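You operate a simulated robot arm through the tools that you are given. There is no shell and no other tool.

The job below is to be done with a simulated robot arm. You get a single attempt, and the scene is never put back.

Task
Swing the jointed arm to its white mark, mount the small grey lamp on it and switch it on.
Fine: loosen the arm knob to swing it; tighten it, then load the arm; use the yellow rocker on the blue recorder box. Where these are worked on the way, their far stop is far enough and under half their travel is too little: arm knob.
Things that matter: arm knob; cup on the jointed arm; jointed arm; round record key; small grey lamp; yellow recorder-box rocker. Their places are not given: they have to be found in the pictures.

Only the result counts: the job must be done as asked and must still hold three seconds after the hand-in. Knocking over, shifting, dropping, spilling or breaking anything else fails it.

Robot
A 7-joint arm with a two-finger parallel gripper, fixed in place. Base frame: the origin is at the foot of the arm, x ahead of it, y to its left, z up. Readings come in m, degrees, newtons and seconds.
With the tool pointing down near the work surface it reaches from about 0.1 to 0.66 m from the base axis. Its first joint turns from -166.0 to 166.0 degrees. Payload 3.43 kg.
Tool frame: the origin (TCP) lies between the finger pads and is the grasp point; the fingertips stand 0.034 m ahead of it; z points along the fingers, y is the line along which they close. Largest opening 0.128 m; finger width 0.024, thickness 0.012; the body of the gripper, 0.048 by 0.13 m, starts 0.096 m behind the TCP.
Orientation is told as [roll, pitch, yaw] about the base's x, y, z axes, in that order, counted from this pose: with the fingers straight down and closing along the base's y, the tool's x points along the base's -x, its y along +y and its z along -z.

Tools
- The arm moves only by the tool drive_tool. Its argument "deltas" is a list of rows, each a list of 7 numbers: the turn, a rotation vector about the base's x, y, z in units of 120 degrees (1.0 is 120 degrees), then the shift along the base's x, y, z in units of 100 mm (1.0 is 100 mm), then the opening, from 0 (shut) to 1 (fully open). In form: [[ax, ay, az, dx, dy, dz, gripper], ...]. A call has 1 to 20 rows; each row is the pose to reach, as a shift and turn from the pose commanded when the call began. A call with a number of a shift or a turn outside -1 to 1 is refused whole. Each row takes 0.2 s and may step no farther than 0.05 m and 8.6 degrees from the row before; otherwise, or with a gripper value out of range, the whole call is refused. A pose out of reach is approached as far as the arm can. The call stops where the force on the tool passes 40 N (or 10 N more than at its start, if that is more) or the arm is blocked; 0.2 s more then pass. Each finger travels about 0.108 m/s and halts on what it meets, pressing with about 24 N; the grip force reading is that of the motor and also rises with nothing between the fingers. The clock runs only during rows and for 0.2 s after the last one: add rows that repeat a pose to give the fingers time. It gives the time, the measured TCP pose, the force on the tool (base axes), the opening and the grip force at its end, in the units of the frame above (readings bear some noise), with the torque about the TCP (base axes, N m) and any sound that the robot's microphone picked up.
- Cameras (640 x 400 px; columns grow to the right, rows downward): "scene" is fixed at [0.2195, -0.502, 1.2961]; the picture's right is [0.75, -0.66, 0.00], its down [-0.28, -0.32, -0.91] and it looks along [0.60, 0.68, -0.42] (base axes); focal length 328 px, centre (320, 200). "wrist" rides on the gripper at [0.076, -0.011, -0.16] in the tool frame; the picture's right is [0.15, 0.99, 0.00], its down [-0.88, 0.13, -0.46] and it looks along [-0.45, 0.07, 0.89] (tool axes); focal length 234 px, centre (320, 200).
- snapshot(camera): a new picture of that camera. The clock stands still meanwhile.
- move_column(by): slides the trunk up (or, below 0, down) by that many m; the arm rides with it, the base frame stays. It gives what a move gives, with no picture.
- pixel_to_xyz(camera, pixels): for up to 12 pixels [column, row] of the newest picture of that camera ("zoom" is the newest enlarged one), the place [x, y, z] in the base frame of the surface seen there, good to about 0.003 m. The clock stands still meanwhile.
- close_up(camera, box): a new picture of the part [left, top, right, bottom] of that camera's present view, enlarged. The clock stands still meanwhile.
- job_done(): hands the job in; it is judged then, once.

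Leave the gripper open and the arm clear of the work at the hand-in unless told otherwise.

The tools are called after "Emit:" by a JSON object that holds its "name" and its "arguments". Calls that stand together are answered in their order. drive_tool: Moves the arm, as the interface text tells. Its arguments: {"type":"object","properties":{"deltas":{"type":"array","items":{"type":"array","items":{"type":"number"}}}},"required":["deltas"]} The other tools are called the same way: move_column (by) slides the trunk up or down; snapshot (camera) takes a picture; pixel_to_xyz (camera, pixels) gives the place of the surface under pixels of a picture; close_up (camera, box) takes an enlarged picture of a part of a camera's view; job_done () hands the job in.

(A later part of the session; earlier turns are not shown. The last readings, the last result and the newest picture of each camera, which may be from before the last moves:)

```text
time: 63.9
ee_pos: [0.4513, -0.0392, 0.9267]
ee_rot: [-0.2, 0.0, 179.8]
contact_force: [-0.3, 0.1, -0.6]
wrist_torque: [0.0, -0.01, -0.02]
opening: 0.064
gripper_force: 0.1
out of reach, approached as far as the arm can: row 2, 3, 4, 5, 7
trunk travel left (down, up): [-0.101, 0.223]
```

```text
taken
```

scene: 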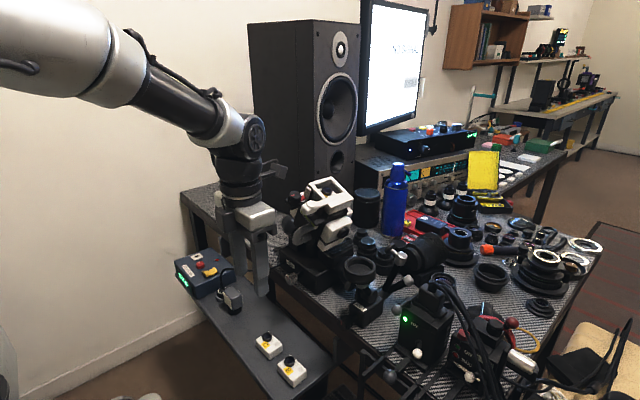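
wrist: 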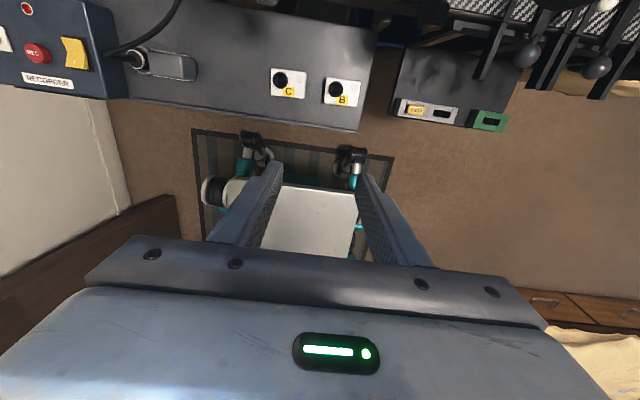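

The lamp is seen at wrist (165,65) beside its plug, the recorder to the left. I enlarge that region.

Emit:
{"name": "close_up", "arguments": {"camera": "wrist", "box": [90, 10, 230, 110]}}

Emit:
{"name": "close_up", "arguments": {"camera": "scene", "box": [195, 250, 265, 320]}}

```text
4.00 times, centred on (160, 60) of wrist
```

zoom: 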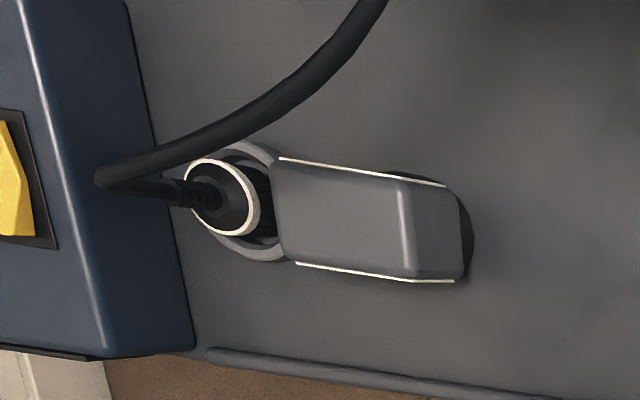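

```text
5.71 times, centred on (230, 285) of scene
```

zoom: 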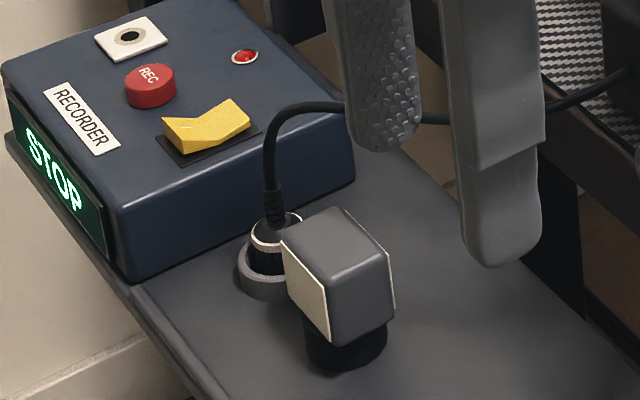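

The lamp is a grey block with pale panels on its ±x sides on a round black foot; the plug and cable are close on its +y side. I measure it all.

Emit:
{"name": "close_up", "arguments": {"camera": "wrist", "box": [90, 10, 230, 110]}}

Emit:
{"name": "pixel_to_xyz", "arguments": {"camera": "zoom", "pixels": [[280, 165], [395, 185], [410, 270], [290, 255], [340, 215], [435, 190], [455, 270], [440, 235], [470, 240], [460, 200], [225, 200], [255, 200]]}}

Emit:
{"name": "pixel_to_xyz", "arguments": {"camera": "zoom", "pixels": [[255, 250], [265, 155], [150, 160], [240, 120], [300, 75], [350, 30], [375, 5], [150, 330], [500, 300], [300, 320], [560, 150], [110, 180]]}}

Emit:
{"name": "close_up", "arguments": {"camera": "scene", "box": [195, 250, 265, 320]}}

Emit:
{"name": "pixel_to_xyz", "arguments": {"camera": "zoom", "pixels": [[340, 235], [330, 290], [360, 300], [305, 285], [335, 330], [345, 350], [315, 360], [375, 350], [385, 250], [300, 240], [340, 210], [335, 335]]}}

```text
4.00 times, centred on (160, 60) of wrist
```

zoom: 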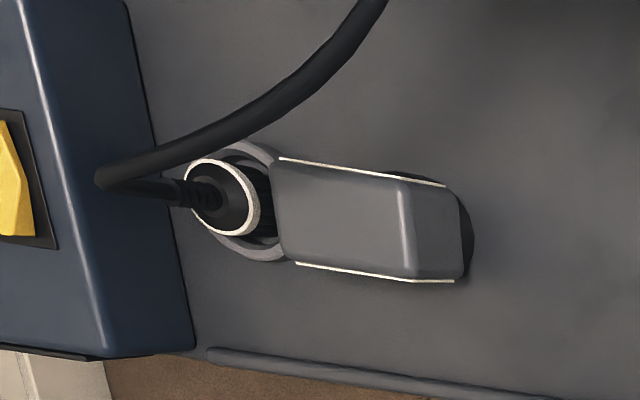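

```text
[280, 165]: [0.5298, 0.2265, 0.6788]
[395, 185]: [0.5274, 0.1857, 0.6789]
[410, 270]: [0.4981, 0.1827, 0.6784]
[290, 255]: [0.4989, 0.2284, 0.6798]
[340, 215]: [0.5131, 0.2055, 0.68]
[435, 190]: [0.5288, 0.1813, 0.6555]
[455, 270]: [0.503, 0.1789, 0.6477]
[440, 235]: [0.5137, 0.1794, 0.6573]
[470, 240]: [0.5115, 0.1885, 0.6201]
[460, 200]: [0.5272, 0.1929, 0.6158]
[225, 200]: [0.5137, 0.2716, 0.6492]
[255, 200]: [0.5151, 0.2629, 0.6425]
```

```text
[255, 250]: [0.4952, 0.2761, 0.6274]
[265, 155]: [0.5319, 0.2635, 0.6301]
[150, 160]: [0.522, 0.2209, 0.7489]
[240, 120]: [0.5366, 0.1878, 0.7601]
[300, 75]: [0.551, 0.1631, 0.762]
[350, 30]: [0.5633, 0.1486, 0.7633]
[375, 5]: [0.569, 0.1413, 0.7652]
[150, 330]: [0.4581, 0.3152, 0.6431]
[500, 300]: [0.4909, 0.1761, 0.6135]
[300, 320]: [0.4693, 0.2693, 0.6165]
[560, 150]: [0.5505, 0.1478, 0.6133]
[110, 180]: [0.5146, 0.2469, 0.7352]
```

```text
5.71 times, centred on (230, 285) of scene
```

zoom: 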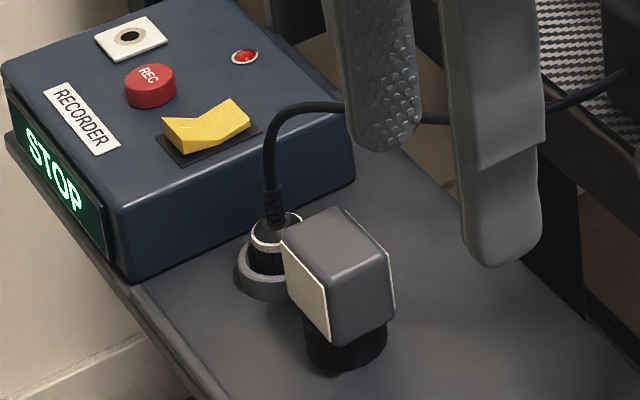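

```text
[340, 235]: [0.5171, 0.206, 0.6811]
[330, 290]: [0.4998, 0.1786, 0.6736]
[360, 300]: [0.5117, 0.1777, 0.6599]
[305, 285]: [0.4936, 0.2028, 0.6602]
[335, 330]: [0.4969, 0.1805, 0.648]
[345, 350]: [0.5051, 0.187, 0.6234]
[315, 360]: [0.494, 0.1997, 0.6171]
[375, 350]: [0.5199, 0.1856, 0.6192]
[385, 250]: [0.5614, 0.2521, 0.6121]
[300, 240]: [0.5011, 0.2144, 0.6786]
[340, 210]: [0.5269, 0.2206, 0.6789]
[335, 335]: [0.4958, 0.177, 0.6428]
```

Measured: lamp block x 0.494–0.531, y 0.178–0.229, z 0.642–0.680, foot (Ø≈0.041) centred ≈(0.512, 0.204) on the shelf at z 0.613. The cable hangs at z≈0.735–0.765 directly over the lamp's far side, so I must not come from straight above. I'll approach from the robot's side, tilted 35° below horizontal, fingers closing along y. First I turn and move left at height.

Emit:
{"name": "drive_tool", "arguments": {"deltas": [[0, -0.065, 0, -0.05, 0.15, 0, 0.5], [0, -0.13, 0, -0.1, 0.3, 0, 0.5], [0, -0.195, 0, -0.15, 0.45, 0, 0.5], [0, -0.26, 0, -0.2, 0.6, 0, 0.5], [0, -0.325, 0, -0.3, 0.75, 0, 0.5], [0, -0.39, 0, -0.4, 0.9, 0, 0.5], [0, -0.4583, 0, -0.5, 1, 0, 0.5], [0, -0.4583, 0, -0.5, 1, 0, 0.5]]}}

Emit:
{"name": "drive_tool", "arguments": {"deltas": [[0, 0, 0, 0, 0.3, 0, 0.5], [0, 0, 0, 0, 0.6, 0, 0.5], [0, 0, 0, 0, 0.9, 0, 0.5], [0, 0, 0, 0, 1, -0.2, 0.5], [0, 0, 0, 0, 1, -0.2, 0.5]]}}

Emit:
{"name": "snapshot", "arguments": {"camera": "wrist"}}

Emit:
{"name": "snapshot", "arguments": {"camera": "scene"}}

```text
time: 65.7
ee_pos: [0.4784, 0.0901, 0.9463]
ee_rot: [-0.5, 55.0, 179.7]
contact_force: [-0.2, -0.1, 0.7]
wrist_torque: [0.01, 0.0, -0.03]
opening: 0.064
gripper_force: 0.1
out of reach, approached as far as the arm can: row 5, 6, 7, 8
trunk travel left (down, up): [-0.101, 0.223]
```

```text
time: 66.9
ee_pos: [0.4787, 0.1889, 0.9282]
ee_rot: [-0.5, 55.1, 179.7]
contact_force: [0.2, 0.2, 0.4]
wrist_torque: [0.02, 0.01, 0.0]
opening: 0.0641
gripper_force: 0.0
trunk travel left (down, up): [-0.101, 0.223]
```

```text
taken
```

wrist: 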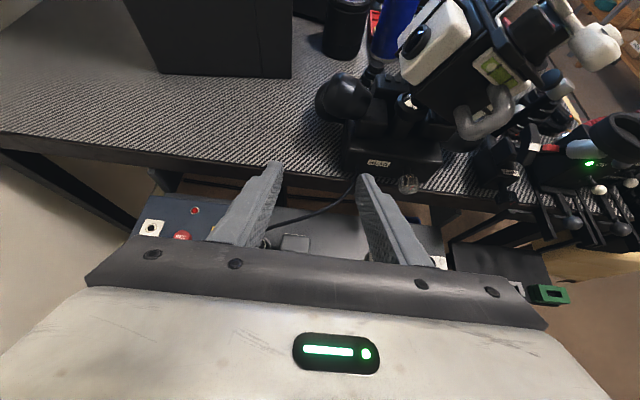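

```text
taken
```

scene: 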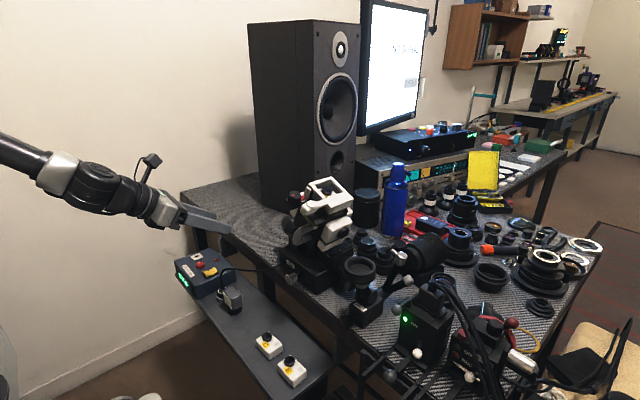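

The hand is tilted at (0.479, 0.189, 0.928). I lower the trunk 0.1 m (still above the cable), then pull back to x≈0.43 while descending.

Emit:
{"name": "move_column", "arguments": {"by": -0.1}}

Emit:
{"name": "drive_tool", "arguments": {"deltas": [[0, 0, 0, -0.2, 0.05, 0, 0.5], [0, 0, 0, -0.4, 0.1, -0.1, 0.5], [0, 0, 0, -0.5, 0.15, -0.3, 0.5], [0, 0, 0, -0.5, 0.15, -0.5, 0.5], [0, 0, 0, -0.5, 0.15, -0.5, 0.5]]}}

Emit:
{"name": "snapshot", "arguments": {"camera": "wrist"}}

Emit:
{"name": "snapshot", "arguments": {"camera": "scene"}}

```text
time: 68.3
ee_pos: [0.4786, 0.189, 0.8271]
ee_rot: [-0.6, 55.1, 179.7]
contact_force: [0.7, 0.1, 0.5]
wrist_torque: [-0.01, 0.05, 0.0]
opening: 0.064
gripper_force: 0.0
trunk travel left (down, up): [-0.001, 0.323]
```

```text
time: 69.5
ee_pos: [0.4327, 0.1958, 0.7776]
ee_rot: [-2.4, 54.7, 176.7]
contact_force: [0.2, 0.7, -0.2]
wrist_torque: [-0.01, 0.0, 0.01]
opening: 0.0643
gripper_force: 0.0
trunk travel left (down, up): [-0.001, 0.323]
```

```text
taken
```

wrist: 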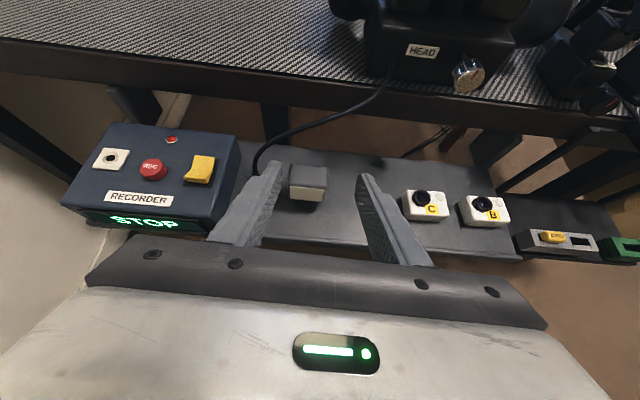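

```text
taken
```

scene: 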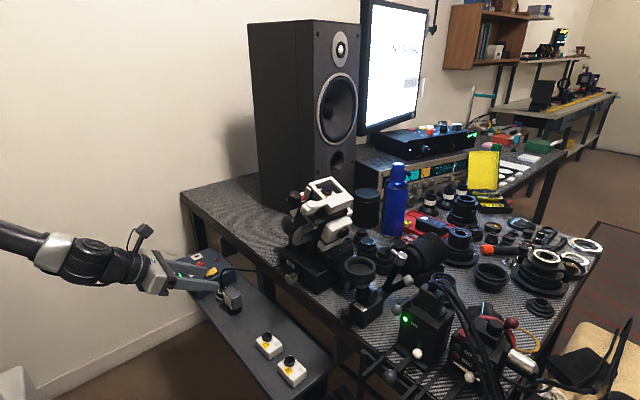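

Now I see lamp, plug and recorder clearly. I enlarge the lamp region (250–340, 150–210) and the rocker.

Emit:
{"name": "close_up", "arguments": {"camera": "wrist", "box": [240, 150, 350, 220]}}

Emit:
{"name": "pixel_to_xyz", "arguments": {"camera": "zoom", "pixels": [[290, 120], [480, 120], [490, 205], [300, 205], [390, 150], [390, 230], [300, 240], [480, 260], [380, 270], [200, 160], [230, 130], [160, 100]]}}

Emit:
{"name": "close_up", "arguments": {"camera": "wrist", "box": [70, 110, 250, 240]}}

```text
5.71 times, centred on (295, 185) of wrist
```

zoom: 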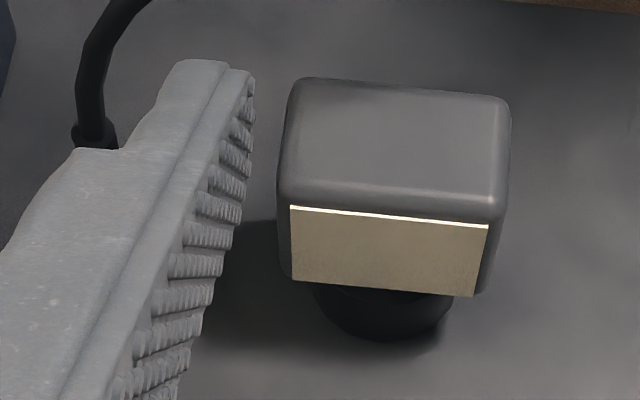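

```text
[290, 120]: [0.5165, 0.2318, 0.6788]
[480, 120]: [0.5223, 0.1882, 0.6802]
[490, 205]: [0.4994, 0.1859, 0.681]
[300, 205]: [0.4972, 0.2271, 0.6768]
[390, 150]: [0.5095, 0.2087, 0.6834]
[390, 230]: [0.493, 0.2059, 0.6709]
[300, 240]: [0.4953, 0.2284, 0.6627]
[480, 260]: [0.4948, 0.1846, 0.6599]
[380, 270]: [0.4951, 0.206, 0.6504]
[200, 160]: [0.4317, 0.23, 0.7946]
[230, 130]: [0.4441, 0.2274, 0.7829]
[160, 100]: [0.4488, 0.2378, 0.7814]
```

```text
3.08 times, centred on (160, 175) of wrist
```

zoom: 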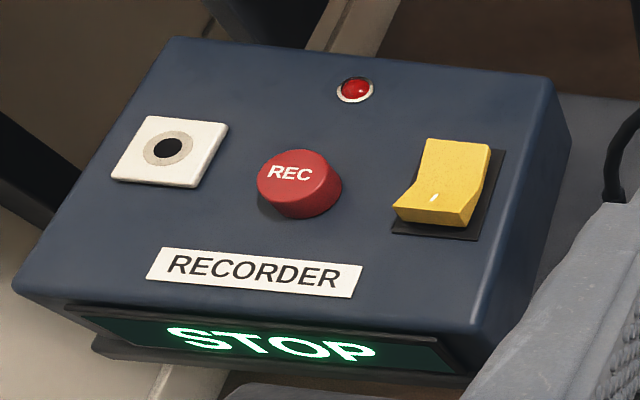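

The near end of the yellow rocker carries the "I" mark. For the lamp: block centre y≈0.2055. The hand reads a 3° yaw error, so I hold a moment to see if it settles.

Emit:
{"name": "drive_tool", "arguments": {"deltas": [[0, 0, 0, 0, 0, 0, 0.5], [0, 0, 0, 0, 0, 0, 0.5]]}}

```text
time: 70.1
ee_pos: [0.433, 0.1952, 0.778]
ee_rot: [-2.0, 54.8, 176.9]
contact_force: [-0.6, 0.1, 0.6]
wrist_torque: [-0.03, 0.0, 0.05]
opening: 0.0641
gripper_force: 0.0
trunk travel left (down, up): [-0.001, 0.323]
```

It stays slightly off, probably near a joint limit that eases as I go forward. I move a little forward and down and re-read.

Emit:
{"name": "drive_tool", "arguments": {"deltas": [[0, 0, 0, 0.1, 0, -0.2, 0.5], [0, 0, 0, 0.2, 0, -0.4, 0.5], [0, 0, 0, 0.25, 0, -0.6, 0.5], [0, 0, 0, 0.25, 0, -0.6, 0.5]]}}

Emit:
{"name": "close_up", "arguments": {"camera": "wrist", "box": [220, 120, 420, 240]}}

```text
time: 71.1
ee_pos: [0.455, 0.2043, 0.7159]
ee_rot: [-0.6, 55.1, 179.8]
contact_force: [0.4, 0.9, -0.5]
wrist_torque: [-0.02, 0.02, -0.01]
opening: 0.0642
gripper_force: 0.2
trunk travel left (down, up): [-0.001, 0.323]
```

```text
3.20 times, centred on (320, 180) of wrist
```

zoom: 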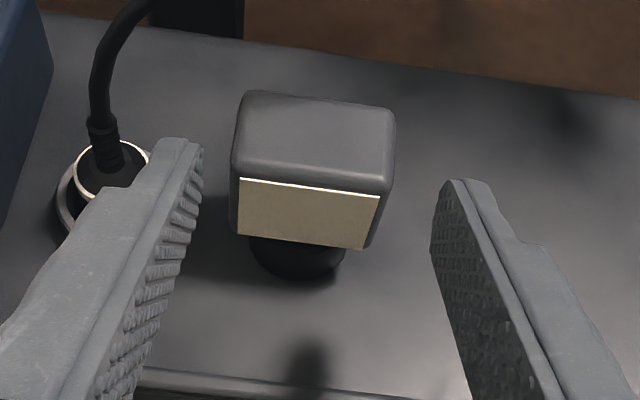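

The orientation is right again, and the lamp (235–393) is centred between the fingertips. I measure the plug's edge and lamp sides to make sure of the gap.

Emit:
{"name": "pixel_to_xyz", "arguments": {"camera": "zoom", "pixels": [[140, 152], [128, 175], [80, 170], [105, 150], [72, 195], [240, 140], [390, 160], [238, 200], [375, 225], [310, 130], [300, 270], [260, 260]]}}

```text
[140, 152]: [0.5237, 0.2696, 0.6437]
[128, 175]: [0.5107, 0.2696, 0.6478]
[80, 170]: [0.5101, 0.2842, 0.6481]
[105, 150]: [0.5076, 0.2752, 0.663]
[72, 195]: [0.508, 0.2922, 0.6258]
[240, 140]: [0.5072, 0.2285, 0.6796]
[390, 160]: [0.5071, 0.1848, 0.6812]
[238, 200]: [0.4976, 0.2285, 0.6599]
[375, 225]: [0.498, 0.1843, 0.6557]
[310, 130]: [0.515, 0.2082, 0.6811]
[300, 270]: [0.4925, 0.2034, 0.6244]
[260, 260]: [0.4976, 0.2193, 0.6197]
```

Gap is fine (plug starts at y≈0.266, finger outer edge ≈0.25). I slide in to the lamp: 56 mm forward, 51 mm down, fingers still open.

Emit:
{"name": "drive_tool", "arguments": {"deltas": [[0, 0, 0, 0.14, 0.01, -0.13, 0.5], [0, 0, 0, 0.28, 0.01, -0.26, 0.5], [0, 0, 0, 0.42, 0.01, -0.39, 0.5], [0, 0, 0, 0.56, 0.01, -0.51, 0.5], [0, 0, 0, 0.56, 0.01, -0.51, 0.5]]}}

Emit:
{"name": "close_up", "arguments": {"camera": "wrist", "box": [220, 120, 420, 240]}}

Emit:
{"name": "close_up", "arguments": {"camera": "scene", "box": [185, 240, 285, 330]}}

```text
time: 72.3
ee_pos: [0.5106, 0.2038, 0.6665]
ee_rot: [-0.3, 54.7, 179.7]
contact_force: [-0.2, 0.0, 0.0]
wrist_torque: [0.0, 0.0, -0.01]
opening: 0.064
gripper_force: 0.0
trunk travel left (down, up): [-0.001, 0.323]
```

```text
3.20 times, centred on (320, 180) of wrist
```

zoom: 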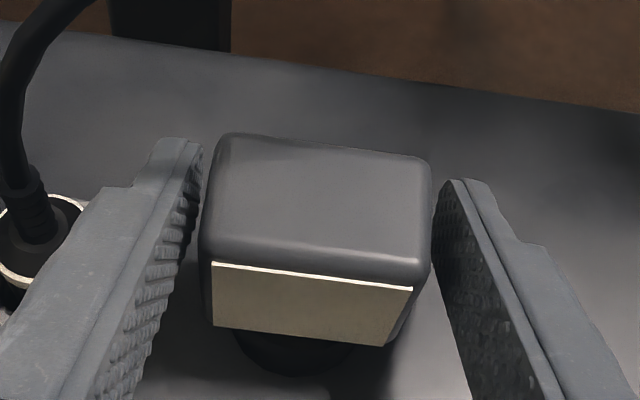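

```text
4.44 times, centred on (235, 285) of scene
```

zoom: 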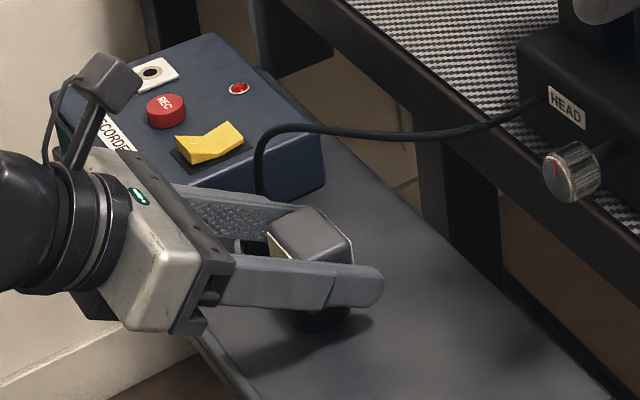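

The lamp sits between the fingers. I close on it.

Emit:
{"name": "drive_tool", "arguments": {"deltas": [[0, 0, 0, 0, 0, 0, 0.43], [0, 0, 0, 0, 0, 0, 0.38], [0, 0, 0, 0, 0, 0, 0.3], [0, 0, 0, 0, 0, 0, 0.3], [0, 0, 0, 0, 0, 0, 0.3]]}}

Emit:
{"name": "close_up", "arguments": {"camera": "wrist", "box": [220, 120, 420, 240]}}

```text
time: 73.5
ee_pos: [0.5084, 0.2053, 0.6668]
ee_rot: [-0.4, 54.8, 179.8]
contact_force: [0.6, 0.6, -0.9]
wrist_torque: [0.0, -0.02, 0.01]
opening: 0.0518
gripper_force: 23.6
trunk travel left (down, up): [-0.001, 0.323]
```

```text
3.20 times, centred on (320, 180) of wrist
```

zoom: 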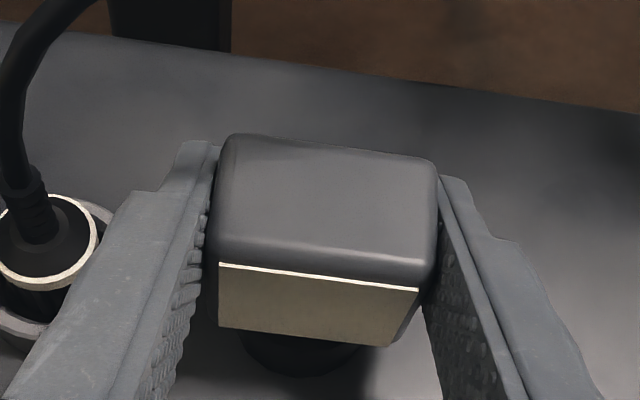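

The lamp is held (opening 0.0518, grip 24 N). I lift 18 mm, then pull back toward the robot and up, staying under and clear of the cable.

Emit:
{"name": "drive_tool", "arguments": {"deltas": [[0, 0, 0, 0, 0, 0.06, 0.3], [0, 0, 0, 0, 0, 0.12, 0.3], [0, 0, 0, 0, 0, 0.18, 0.3], [0, 0, 0, -0.15, 0, 0.2, 0.3], [0, 0, 0, -0.3, 0, 0.25, 0.3], [0, 0, 0, -0.45, 0, 0.35, 0.3], [0, 0, 0, -0.53, 0, 0.48, 0.3], [0, 0, 0, -0.53, 0, 0.48, 0.3]]}}

Emit:
{"name": "close_up", "arguments": {"camera": "wrist", "box": [220, 120, 420, 240]}}

Emit:
{"name": "close_up", "arguments": {"camera": "scene", "box": [165, 220, 285, 330]}}

```text
time: 75.3
ee_pos: [0.4558, 0.2044, 0.7149]
ee_rot: [-0.5, 55.1, 179.7]
contact_force: [0.1, 0.0, -2.0]
wrist_torque: [0.0, 0.04, 0.02]
opening: 0.0519
gripper_force: 24.4
trunk travel left (down, up): [-0.001, 0.323]
```

```text
3.20 times, centred on (320, 180) of wrist
```

zoom: 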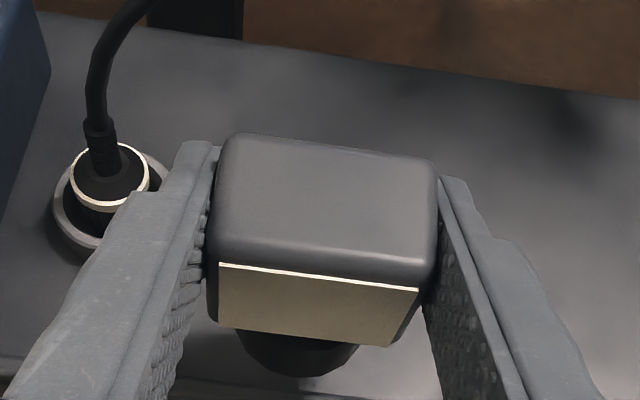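

```text
3.64 times, centred on (225, 275) of scene
```

zoom: 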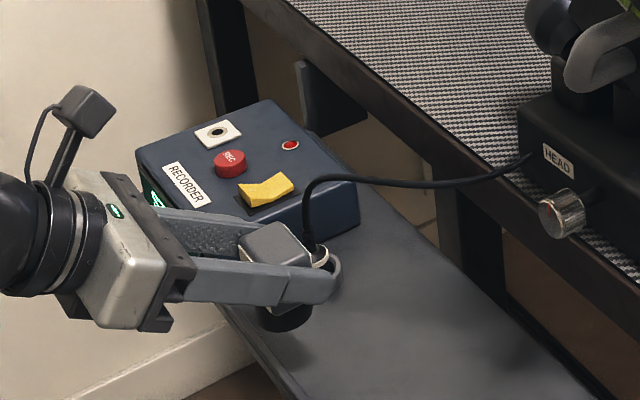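

The lamp came along upright, free of plug and cable. I measure where it sits in the hand, then raise the trunk.

Emit:
{"name": "close_up", "arguments": {"camera": "wrist", "box": [270, 150, 370, 240]}}

Emit:
{"name": "pixel_to_xyz", "arguments": {"camera": "zoom", "pixels": [[170, 90], [480, 120], [310, 100], [310, 170], [310, 240], [160, 200], [470, 230], [320, 330], [230, 340], [370, 340], [300, 365], [310, 215]]}}

Emit:
{"name": "move_column", "arguments": {"by": 0.25}}

```text
4.44 times, centred on (320, 195) of wrist
```

zoom: 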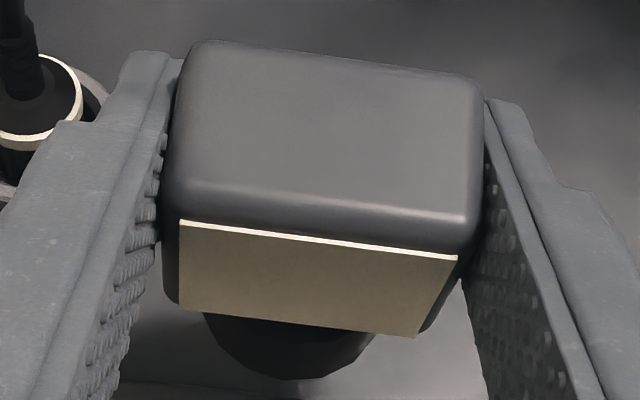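

```text
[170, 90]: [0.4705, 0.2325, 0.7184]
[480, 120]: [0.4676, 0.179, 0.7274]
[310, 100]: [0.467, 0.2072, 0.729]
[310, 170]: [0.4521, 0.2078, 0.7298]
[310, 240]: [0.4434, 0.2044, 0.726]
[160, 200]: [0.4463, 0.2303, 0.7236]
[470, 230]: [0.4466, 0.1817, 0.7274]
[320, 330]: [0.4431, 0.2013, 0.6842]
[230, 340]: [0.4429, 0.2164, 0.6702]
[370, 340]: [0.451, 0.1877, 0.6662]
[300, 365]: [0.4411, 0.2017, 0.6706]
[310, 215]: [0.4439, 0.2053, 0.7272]
```

```text
time: 77.8
ee_pos: [0.456, 0.2043, 0.9638]
ee_rot: [-0.6, 55.1, 179.7]
contact_force: [-0.1, 0.2, -1.9]
wrist_torque: [0.01, -0.01, -0.01]
opening: 0.0518
gripper_force: 24.1
trunk travel left (down, up): [-0.251, 0.073]
```

The lamp's centre is about 5 mm ahead of the TCP, its bottom 53 mm below. Now I carry it to the right (−y) in steps at x≈0.46, rising slightly.

Emit:
{"name": "drive_tool", "arguments": {"deltas": [[0, 0, 0, 0, -0.25, 0.12, 0.3], [0, 0, 0, 0, -0.5, 0.24, 0.3], [0, 0, 0, 0, -0.75, 0.36, 0.3], [0, 0, 0, 0, -1, 0.44, 0.3], [0, 0, 0, 0, -1, 0.44, 0.3]]}}

Emit:
{"name": "drive_tool", "arguments": {"deltas": [[0, 0, 0, 0, -0.25, 0, 0.3], [0, 0, 0, 0, -0.5, 0, 0.3], [0, 0, 0, 0, -0.75, 0, 0.3], [0, 0, 0, 0, -1, 0, 0.3], [0, 0, 0, 0, -1, 0, 0.3]]}}

Emit:
{"name": "drive_tool", "arguments": {"deltas": [[0, 0, 0, 0, -0.25, 0, 0.3], [0, 0, 0, 0, -0.5, 0, 0.3], [0, 0, 0, 0, -0.75, 0, 0.3], [0, 0, 0, 0, -1, 0, 0.3], [0, 0, 0, 0, -1, 0, 0.3]]}}

Emit:
{"name": "drive_tool", "arguments": {"deltas": [[0, 0, 0, 0, -0.25, 0, 0.3], [0, 0, 0, 0, -0.5, 0, 0.3], [0, 0, 0, 0, -0.67, 0, 0.3], [0, 0, 0, 0, -0.67, 0, 0.3]]}}

Emit:
{"name": "snapshot", "arguments": {"camera": "wrist"}}

Emit:
{"name": "snapshot", "arguments": {"camera": "scene"}}

```text
time: 79.0
ee_pos: [0.4723, 0.1107, 1.0066]
ee_rot: [-0.5, 55.1, 179.7]
contact_force: [-0.4, 0.1, -2.8]
wrist_torque: [0.01, 0.02, -0.03]
opening: 0.0515
gripper_force: 23.6
out of reach, approached as far as the arm can: row 3, 4, 5
trunk travel left (down, up): [-0.251, 0.073]
```

```text
time: 80.2
ee_pos: [0.495, 0.0122, 1.0033]
ee_rot: [-0.6, 55.1, 179.8]
contact_force: [-0.2, 0.2, -2.6]
wrist_torque: [0.03, -0.01, -0.02]
opening: 0.052
gripper_force: 24.0
out of reach, approached as far as the arm can: row 1, 2, 3, 4, 5
trunk travel left (down, up): [-0.251, 0.073]
```

```text
time: 81.4
ee_pos: [0.4963, -0.0867, 1.0033]
ee_rot: [-0.6, 55.2, 179.7]
contact_force: [-0.3, 0.0, -2.4]
wrist_torque: [0.04, 0.01, 0.0]
opening: 0.0514
gripper_force: 24.3
trunk travel left (down, up): [-0.251, 0.073]
```

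```text
time: 82.4
ee_pos: [0.4955, -0.1551, 1.0021]
ee_rot: [-0.5, 55.1, 179.7]
contact_force: [-0.4, -0.5, -2.0]
wrist_torque: [0.02, 0.05, 0.02]
opening: 0.0522
gripper_force: 24.2
trunk travel left (down, up): [-0.251, 0.073]
```

```text
taken
```

wrist: 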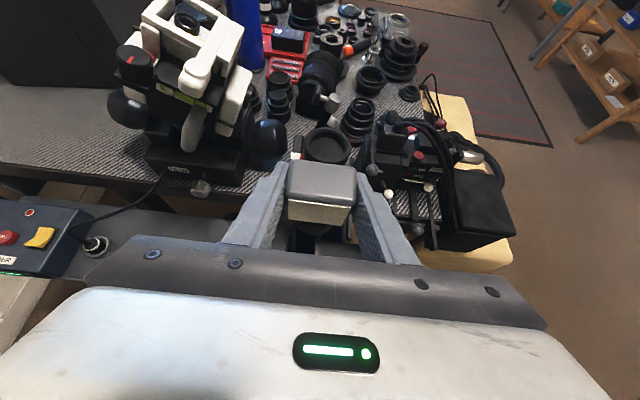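

```text
taken
```

scene: 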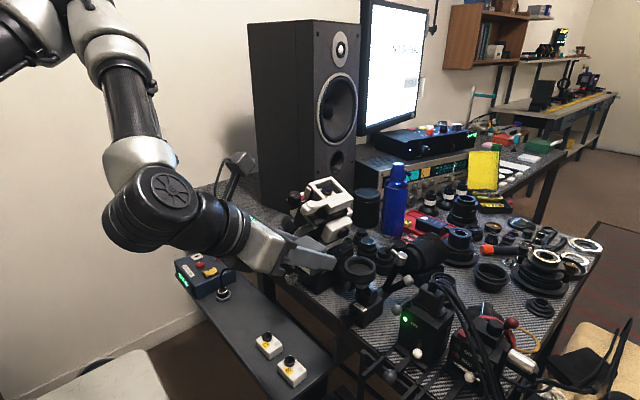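

The lamp is now in front of the arm's cup (cup at wrist 325,145). I enlarge both views to measure the cup's rim and the lamp.

Emit:
{"name": "close_up", "arguments": {"camera": "wrist", "box": [270, 110, 380, 230]}}

Emit:
{"name": "close_up", "arguments": {"camera": "wrist", "box": [295, 120, 355, 170]}}

Emit:
{"name": "pixel_to_xyz", "arguments": {"camera": "zoom", "pixels": [[320, 200], [300, 200], [340, 220], [280, 180], [360, 180], [320, 160], [250, 200], [400, 200], [320, 120], [420, 160], [240, 150], [320, 250]]}}

```text
3.33 times, centred on (325, 170) of wrist
```

zoom: 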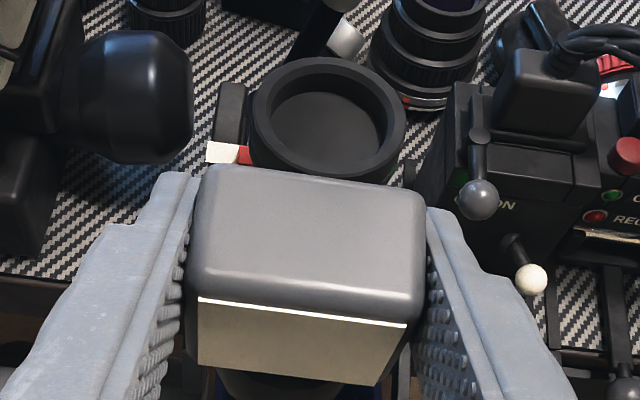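

```text
8.00 times, centred on (325, 145) of wrist
```

zoom: 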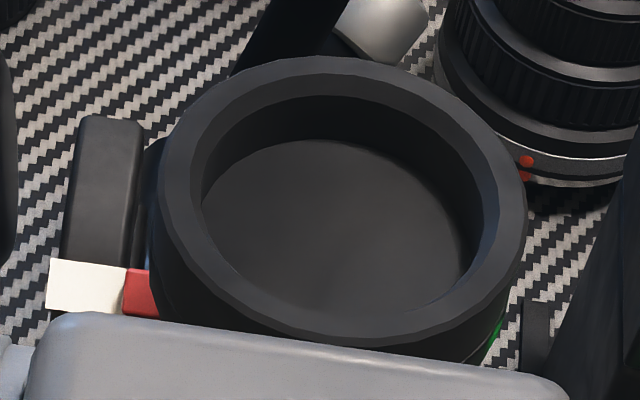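

```text
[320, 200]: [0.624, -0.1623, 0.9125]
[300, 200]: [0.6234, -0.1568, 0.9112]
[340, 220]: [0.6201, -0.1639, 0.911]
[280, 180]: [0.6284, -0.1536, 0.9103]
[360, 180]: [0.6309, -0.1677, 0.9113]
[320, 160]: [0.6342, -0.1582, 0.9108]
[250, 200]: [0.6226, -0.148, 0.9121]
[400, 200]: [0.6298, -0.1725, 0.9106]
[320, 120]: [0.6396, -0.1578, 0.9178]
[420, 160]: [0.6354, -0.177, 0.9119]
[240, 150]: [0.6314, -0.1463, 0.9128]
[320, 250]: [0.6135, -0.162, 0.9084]
```

I measure points around the rim's flat top ring to fit the cup's centre.

Emit:
{"name": "pixel_to_xyz", "arguments": {"camera": "zoom", "pixels": [[178, 180], [512, 215], [340, 76], [370, 332], [228, 108], [460, 122], [215, 268], [480, 295], [270, 86], [415, 92], [188, 225], [430, 325]]}}

Emit:
{"name": "close_up", "arguments": {"camera": "scene", "box": [335, 245, 385, 290]}}

```text
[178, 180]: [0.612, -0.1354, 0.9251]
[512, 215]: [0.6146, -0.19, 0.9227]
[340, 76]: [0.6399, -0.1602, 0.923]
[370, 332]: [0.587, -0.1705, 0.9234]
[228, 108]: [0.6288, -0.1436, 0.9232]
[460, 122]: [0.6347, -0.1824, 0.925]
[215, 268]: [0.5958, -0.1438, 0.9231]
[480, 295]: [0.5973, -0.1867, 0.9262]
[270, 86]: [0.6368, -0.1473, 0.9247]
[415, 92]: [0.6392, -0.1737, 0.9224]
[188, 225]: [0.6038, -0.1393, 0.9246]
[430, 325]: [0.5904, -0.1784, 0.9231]
```

```text
8.89 times, centred on (360, 268) of scene
```

zoom: 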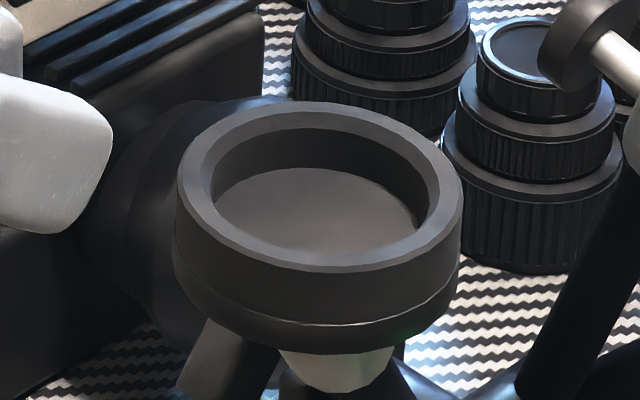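

Emit:
{"name": "pixel_to_xyz", "arguments": {"camera": "zoom", "pixels": [[195, 185], [445, 185], [320, 115], [325, 258], [235, 135], [410, 135], [225, 232], [415, 235], [275, 120], [370, 120], [270, 250], [375, 252]]}}

```text
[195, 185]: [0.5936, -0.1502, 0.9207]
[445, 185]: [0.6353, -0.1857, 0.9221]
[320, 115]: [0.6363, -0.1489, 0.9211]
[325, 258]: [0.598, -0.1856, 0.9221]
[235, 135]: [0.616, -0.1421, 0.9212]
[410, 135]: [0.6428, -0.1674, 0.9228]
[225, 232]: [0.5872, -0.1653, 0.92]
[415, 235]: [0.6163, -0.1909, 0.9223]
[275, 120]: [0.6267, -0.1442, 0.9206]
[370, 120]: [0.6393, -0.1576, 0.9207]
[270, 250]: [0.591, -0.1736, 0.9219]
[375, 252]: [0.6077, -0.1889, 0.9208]
```

Both fits put the cup's centre near (0.6145, −0.164), rim z≈0.923, floor ≈0.910. I move forward over the cup with the lamp's foot about 25 mm above the rim.

Emit:
{"name": "drive_tool", "arguments": {"deltas": [[0, 0, 0, 0.2, -0.03, 0, 0.3], [0, 0, 0, 0.4, -0.06, 0, 0.3], [0, 0, 0, 0.6, -0.09, 0, 0.3], [0, 0, 0, 0.8, -0.09, 0, 0.3], [0, 0, 0, 0.95, -0.09, 0, 0.3], [0, 0, 0, 1.0, -0.09, 0, 0.3], [0, 0, 0, 1.0, -0.09, 0, 0.3]]}}

Emit:
{"name": "drive_tool", "arguments": {"deltas": [[0, 0, 0, 0.07, 0, 0, 0.3], [0, 0, 0, 0.14, 0, 0, 0.3], [0, 0, 0, 0.14, 0, 0, 0.3]]}}

Emit:
{"name": "close_up", "arguments": {"camera": "scene", "box": [325, 205, 405, 285]}}

Emit:
{"name": "close_up", "arguments": {"camera": "wrist", "box": [260, 120, 380, 250]}}

```text
time: 84.0
ee_pos: [0.5958, -0.163, 1.0031]
ee_rot: [-0.5, 55.2, 179.6]
contact_force: [-0.3, -0.1, -1.9]
wrist_torque: [0.0, 0.02, 0.01]
opening: 0.0519
gripper_force: 23.7
trunk travel left (down, up): [-0.251, 0.073]
```

```text
time: 84.8
ee_pos: [0.6105, -0.1618, 1.0026]
ee_rot: [-0.5, 55.1, 179.7]
contact_force: [0.9, 0.1, -2.8]
wrist_torque: [0.02, 0.02, 0.01]
opening: 0.0518
gripper_force: 23.8
trunk travel left (down, up): [-0.251, 0.073]
```

```text
5.00 times, centred on (365, 245) of scene
```

zoom: 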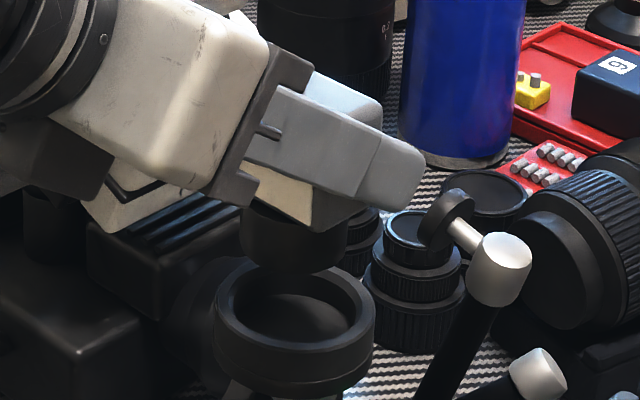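

```text
3.08 times, centred on (320, 185) of wrist
```

zoom: 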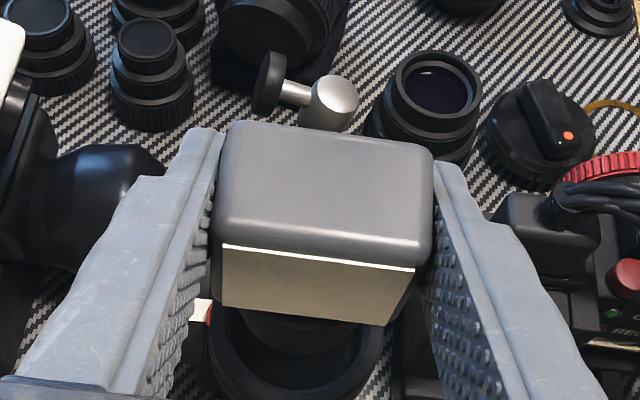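

The lamp hangs over the cup; in the scene view the foot (240–347) and rim (210–376) share centre column 293. I measure foot and rim in both views to align the other direction.

Emit:
{"name": "pixel_to_xyz", "arguments": {"camera": "zoom", "pixels": [[300, 325], [255, 330], [350, 335], [300, 345], [320, 270], [230, 280], [400, 300], [222, 345], [375, 345], [300, 392], [240, 385], [360, 385]]}}

Emit:
{"name": "close_up", "arguments": {"camera": "scene", "box": [335, 230, 385, 285]}}

Emit:
{"name": "pixel_to_xyz", "arguments": {"camera": "zoom", "pixels": [[200, 100], [300, 130], [380, 110], [300, 90], [200, 60], [390, 60], [180, 220], [450, 220], [300, 300], [250, 160], [330, 165], [290, 150]]}}

```text
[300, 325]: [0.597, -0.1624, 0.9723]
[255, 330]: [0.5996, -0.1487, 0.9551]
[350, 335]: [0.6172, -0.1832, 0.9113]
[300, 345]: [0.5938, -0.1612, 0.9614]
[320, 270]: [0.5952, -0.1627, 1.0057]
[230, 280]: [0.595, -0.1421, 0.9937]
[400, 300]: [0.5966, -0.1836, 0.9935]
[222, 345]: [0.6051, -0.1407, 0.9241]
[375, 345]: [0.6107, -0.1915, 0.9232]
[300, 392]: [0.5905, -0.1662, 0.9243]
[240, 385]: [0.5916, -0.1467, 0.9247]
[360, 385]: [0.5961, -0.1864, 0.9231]
```

```text
7.27 times, centred on (360, 258) of scene
```

zoom: 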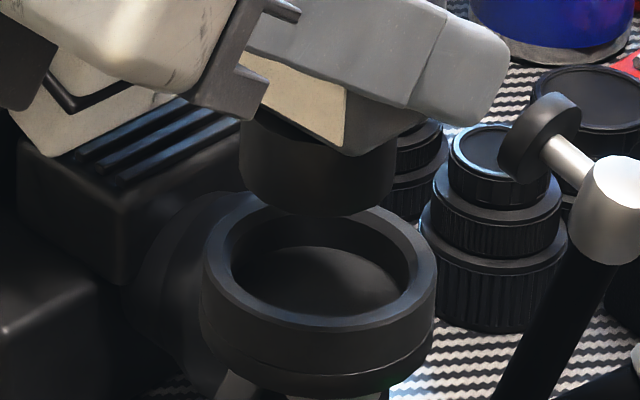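

```text
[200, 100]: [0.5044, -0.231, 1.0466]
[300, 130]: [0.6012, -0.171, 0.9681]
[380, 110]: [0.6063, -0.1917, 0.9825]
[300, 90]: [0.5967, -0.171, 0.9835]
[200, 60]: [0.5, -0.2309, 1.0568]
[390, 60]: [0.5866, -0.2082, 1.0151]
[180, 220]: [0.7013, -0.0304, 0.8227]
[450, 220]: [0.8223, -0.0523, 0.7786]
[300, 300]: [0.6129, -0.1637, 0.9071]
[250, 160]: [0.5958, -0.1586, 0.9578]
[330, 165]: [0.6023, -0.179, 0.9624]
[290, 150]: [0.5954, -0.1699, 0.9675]
```

The lamp's foot is centred ≈(0.615, −0.162) vs cup ≈(0.6145, −0.1645), so I shift y by −2.5 mm and descend 21 mm to just above the rim.

Emit:
{"name": "drive_tool", "arguments": {"deltas": [[0, 0, 0, 0, -0.025, -0.05, 0.3], [0, 0, 0, 0, -0.025, -0.1, 0.3], [0, 0, 0, 0, -0.025, -0.16, 0.3], [0, 0, 0, 0, -0.025, -0.21, 0.3], [0, 0, 0, 0, -0.025, -0.21, 0.3]]}}

Emit:
{"name": "close_up", "arguments": {"camera": "scene", "box": [335, 230, 385, 285]}}

Emit:
{"name": "close_up", "arguments": {"camera": "wrist", "box": [270, 180, 370, 250]}}

```text
time: 86.0
ee_pos: [0.6094, -0.1668, 0.9828]
ee_rot: [-0.4, 55.2, 179.7]
contact_force: [0.3, -0.8, -1.2]
wrist_torque: [0.05, 0.02, -0.02]
opening: 0.0519
gripper_force: 23.5
trunk travel left (down, up): [-0.251, 0.073]
```

```text
7.27 times, centred on (360, 258) of scene
```

zoom: 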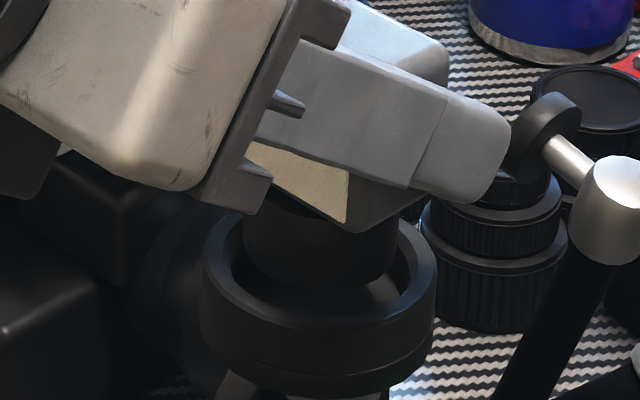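

```text
5.71 times, centred on (320, 215) of wrist
```

zoom: 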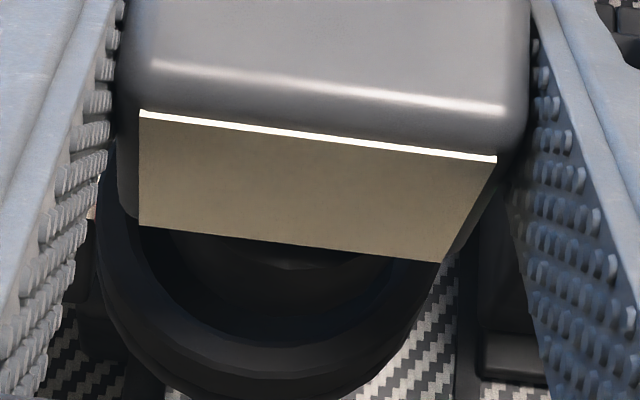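

Foot and rim centres agree in the scene view (318 vs 320). I enlarge the wrist view to check the gap all round before lowering into the cup.

Emit:
{"name": "close_up", "arguments": {"camera": "wrist", "box": [275, 200, 355, 260]}}

Emit:
{"name": "pixel_to_xyz", "arguments": {"camera": "zoom", "pixels": [[310, 120], [260, 110], [380, 120], [300, 90], [230, 90], [290, 230], [290, 270], [180, 200], [400, 200], [120, 120], [160, 120], [440, 160]]}}

```text
6.67 times, centred on (315, 230) of wrist
```

zoom: 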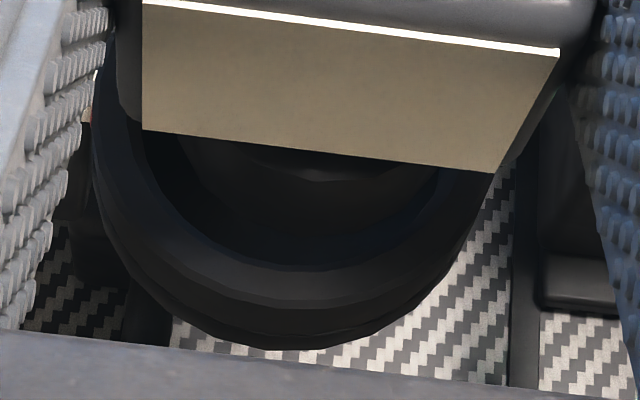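

```text
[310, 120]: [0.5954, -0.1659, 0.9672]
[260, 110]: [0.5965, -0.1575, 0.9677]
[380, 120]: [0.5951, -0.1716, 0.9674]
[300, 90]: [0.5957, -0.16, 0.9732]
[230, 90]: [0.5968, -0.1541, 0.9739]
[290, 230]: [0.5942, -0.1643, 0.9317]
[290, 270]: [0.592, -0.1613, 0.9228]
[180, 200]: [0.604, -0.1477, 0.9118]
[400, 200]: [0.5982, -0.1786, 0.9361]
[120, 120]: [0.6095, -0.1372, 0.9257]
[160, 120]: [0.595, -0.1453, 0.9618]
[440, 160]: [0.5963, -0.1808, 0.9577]
```

The gap seems wider on the left (+y) side of the foot than on the right. I probe a row of points across the foot and rim to find the offset.

Emit:
{"name": "pixel_to_xyz", "arguments": {"camera": "zoom", "pixels": [[115, 170], [130, 170], [145, 170], [160, 170], [175, 170], [190, 170], [205, 170], [220, 170], [420, 185], [435, 185], [450, 185], [465, 185]]}}

Emit:
{"name": "pixel_to_xyz", "arguments": {"camera": "zoom", "pixels": [[240, 200], [260, 220], [320, 220], [360, 215], [390, 200], [410, 190], [150, 200], [200, 250], [250, 275], [330, 280], [390, 260], [440, 220]]}}

```text
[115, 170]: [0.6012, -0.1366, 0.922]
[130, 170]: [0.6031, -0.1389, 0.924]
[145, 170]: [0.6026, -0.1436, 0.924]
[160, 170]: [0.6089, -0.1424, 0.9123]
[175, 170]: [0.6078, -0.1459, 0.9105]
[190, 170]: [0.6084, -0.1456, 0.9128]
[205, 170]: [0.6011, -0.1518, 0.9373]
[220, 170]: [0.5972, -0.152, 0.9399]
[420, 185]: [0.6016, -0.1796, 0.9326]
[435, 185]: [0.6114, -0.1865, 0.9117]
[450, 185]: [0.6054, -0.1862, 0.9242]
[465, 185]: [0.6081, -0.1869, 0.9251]
```

```text
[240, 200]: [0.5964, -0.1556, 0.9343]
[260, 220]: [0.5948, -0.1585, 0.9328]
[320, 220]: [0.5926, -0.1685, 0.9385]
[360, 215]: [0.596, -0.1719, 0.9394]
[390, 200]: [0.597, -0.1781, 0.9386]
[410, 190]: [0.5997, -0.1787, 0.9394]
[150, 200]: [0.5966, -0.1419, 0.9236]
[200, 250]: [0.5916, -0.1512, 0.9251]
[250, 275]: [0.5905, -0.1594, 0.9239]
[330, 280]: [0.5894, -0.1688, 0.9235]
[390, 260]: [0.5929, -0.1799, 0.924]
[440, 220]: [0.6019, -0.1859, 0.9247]
```

The foot's centre is y≈−0.1657 vs cup −0.1642: I correct +1.5 mm in y and lower 16 mm slowly into the cup.

Emit:
{"name": "drive_tool", "arguments": {"deltas": [[0, 0, 0, 0, 0.015, 0, 0.3], [0, 0, 0, 0, 0.015, -0.03, 0.3], [0, 0, 0, 0, 0.015, -0.06, 0.3], [0, 0, 0, 0, 0.015, -0.09, 0.3], [0, 0, 0, 0, 0.015, -0.12, 0.3], [0, 0, 0, 0, 0.015, -0.15, 0.3], [0, 0, 0, 0, 0.015, -0.16, 0.3]]}}

Emit:
{"name": "close_up", "arguments": {"camera": "scene", "box": [335, 230, 385, 285]}}

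Emit:
{"name": "close_up", "arguments": {"camera": "wrist", "box": [275, 200, 355, 260]}}

```text
time: 87.6
ee_pos: [0.6099, -0.1649, 0.9659]
ee_rot: [-0.5, 55.1, 179.8]
contact_force: [-0.7, -0.4, -2.4]
wrist_torque: [-0.01, 0.0, -0.01]
opening: 0.0518
gripper_force: 24.5
trunk travel left (down, up): [-0.251, 0.073]
```

```text
7.27 times, centred on (360, 258) of scene
```

zoom: 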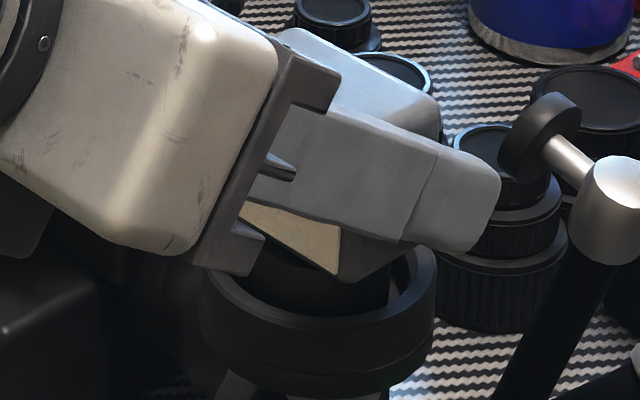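

```text
6.67 times, centred on (315, 230) of wrist
```

zoom: 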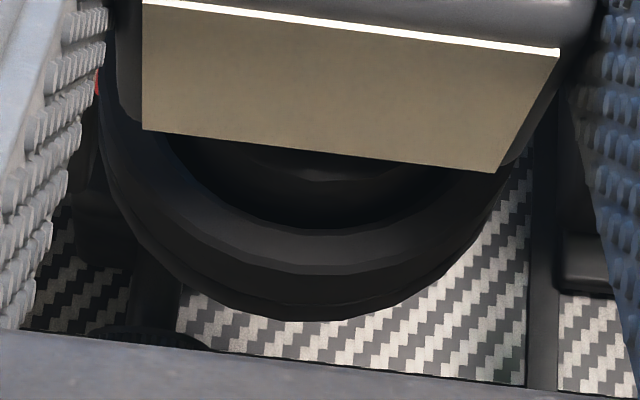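

The foot entered the cup with no side force. I lower a few more millimetres until it seats.

Emit:
{"name": "drive_tool", "arguments": {"deltas": [[0, 0, 0, 0, 0, -0.01, 0.3], [0, 0, 0, 0, 0, -0.02, 0.3], [0, 0, 0, 0, 0, -0.03, 0.3], [0, 0, 0, 0, 0, -0.03, 0.3]]}}

```text
time: 88.6
ee_pos: [0.609, -0.1632, 0.9633]
ee_rot: [-0.4, 55.0, 179.7]
contact_force: [0.5, -0.9, -1.9]
wrist_torque: [0.0, 0.0, 0.0]
opening: 0.0517
gripper_force: 23.9
trunk travel left (down, up): [-0.251, 0.073]
```

No contact yet (force still just the lamp's weight). Another 3 mm.

Emit:
{"name": "drive_tool", "arguments": {"deltas": [[0, 0, 0, 0, 0, -0.01, 0.3], [0, 0, 0, 0, 0, -0.02, 0.3], [0, 0, 0, 0, 0, -0.03, 0.3], [0, 0, 0, 0, 0, -0.03, 0.3]]}}

Emit:
{"name": "close_up", "arguments": {"camera": "scene", "box": [335, 230, 385, 285]}}

```text
time: 89.6
ee_pos: [0.6089, -0.1649, 0.9617]
ee_rot: [-0.4, 55.3, 179.9]
contact_force: [-3.2, 1.4, 14.3]
wrist_torque: [-0.09, 0.37, -0.09]
opening: 0.0519
gripper_force: 24.0
trunk travel left (down, up): [-0.251, 0.073]
```

```text
7.27 times, centred on (360, 258) of scene
```

zoom: 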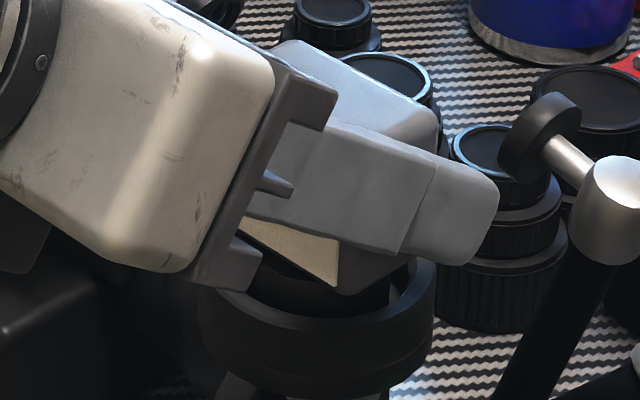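

It seated: upward force 14 N at the expected floor height. I ease up 1 mm to relieve the pressure and open the fingers.

Emit:
{"name": "drive_tool", "arguments": {"deltas": [[0, 0, 0, 0, 0, 0.01, 0.3], [0, 0, 0, 0, 0, 0.015, 0.3], [0, 0, 0, 0, 0, 0.015, 0.42], [0, 0, 0, 0, 0, 0.015, 0.48], [0, 0, 0, 0, 0, 0.015, 0.55], [0, 0, 0, 0, 0, 0.015, 0.55]]}}

Emit:
{"name": "close_up", "arguments": {"camera": "wrist", "box": [240, 110, 400, 250]}}

```text
time: 91.0
ee_pos: [0.6086, -0.1638, 0.9614]
ee_rot: [-0.5, 55.0, 179.7]
contact_force: [0.8, -0.3, -0.8]
wrist_torque: [0.02, 0.0, 0.04]
opening: 0.0704
gripper_force: 0.0
trunk travel left (down, up): [-0.251, 0.073]
```

```text
2.86 times, centred on (320, 180) of wrist
```

zoom: 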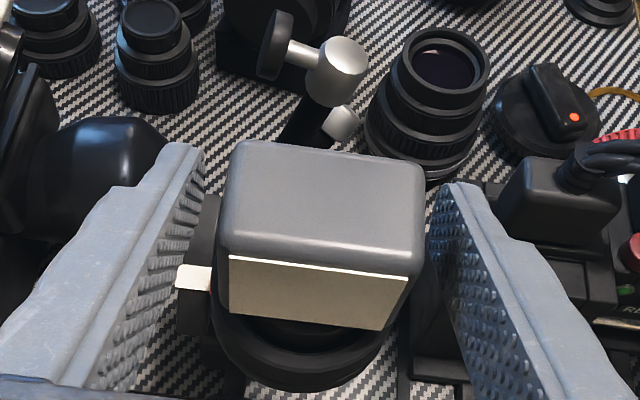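

Released; the lamp stands in the cup and the arm holds. I retreat straight back along the finger direction.

Emit:
{"name": "drive_tool", "arguments": {"deltas": [[0, 0, 0, -0.16, 0, 0.11, 0.55], [0, 0, 0, -0.33, 0, 0.23, 0.55], [0, 0, 0, -0.5, 0, 0.35, 0.55], [0, 0, 0, -0.66, 0, 0.46, 0.55], [0, 0, 0, -0.82, 0, 0.57, 0.55], [0, 0, 0, -0.95, 0, 0.62, 0.55], [0, 0, 0, -0.95, 0, 0.62, 0.55]]}}

Emit:
{"name": "close_up", "arguments": {"camera": "scene", "box": [310, 200, 420, 340]}}

Emit:
{"name": "close_up", "arguments": {"camera": "wrist", "box": [260, 90, 400, 200]}}

```text
time: 92.6
ee_pos: [0.5133, -0.1643, 1.0238]
ee_rot: [-0.5, 55.1, 179.8]
contact_force: [0.0, -0.1, 1.2]
wrist_torque: [0.03, 0.0, 0.02]
opening: 0.0703
gripper_force: 0.0
trunk travel left (down, up): [-0.251, 0.073]
```

```text
2.86 times, centred on (365, 270) of scene
```

zoom: 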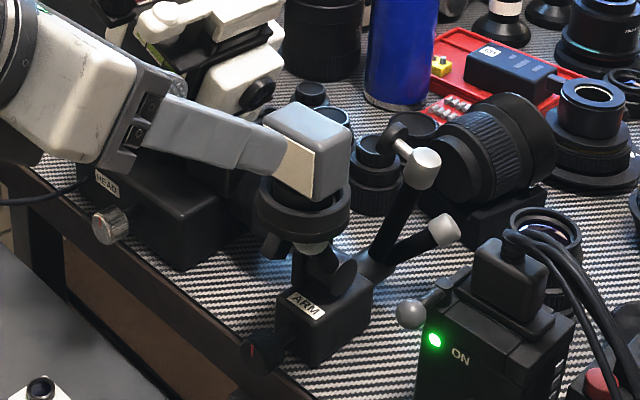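

```text
3.64 times, centred on (330, 145) of wrist
```

zoom: 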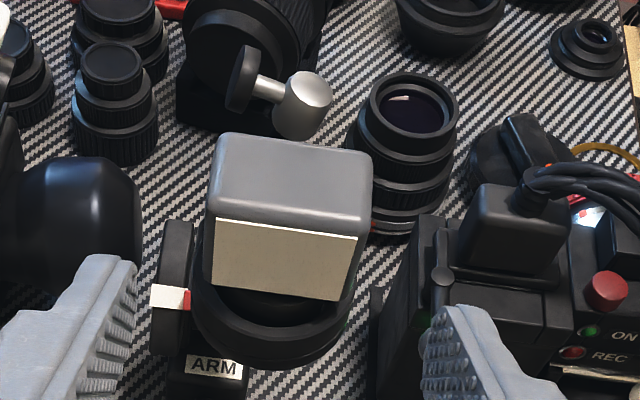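

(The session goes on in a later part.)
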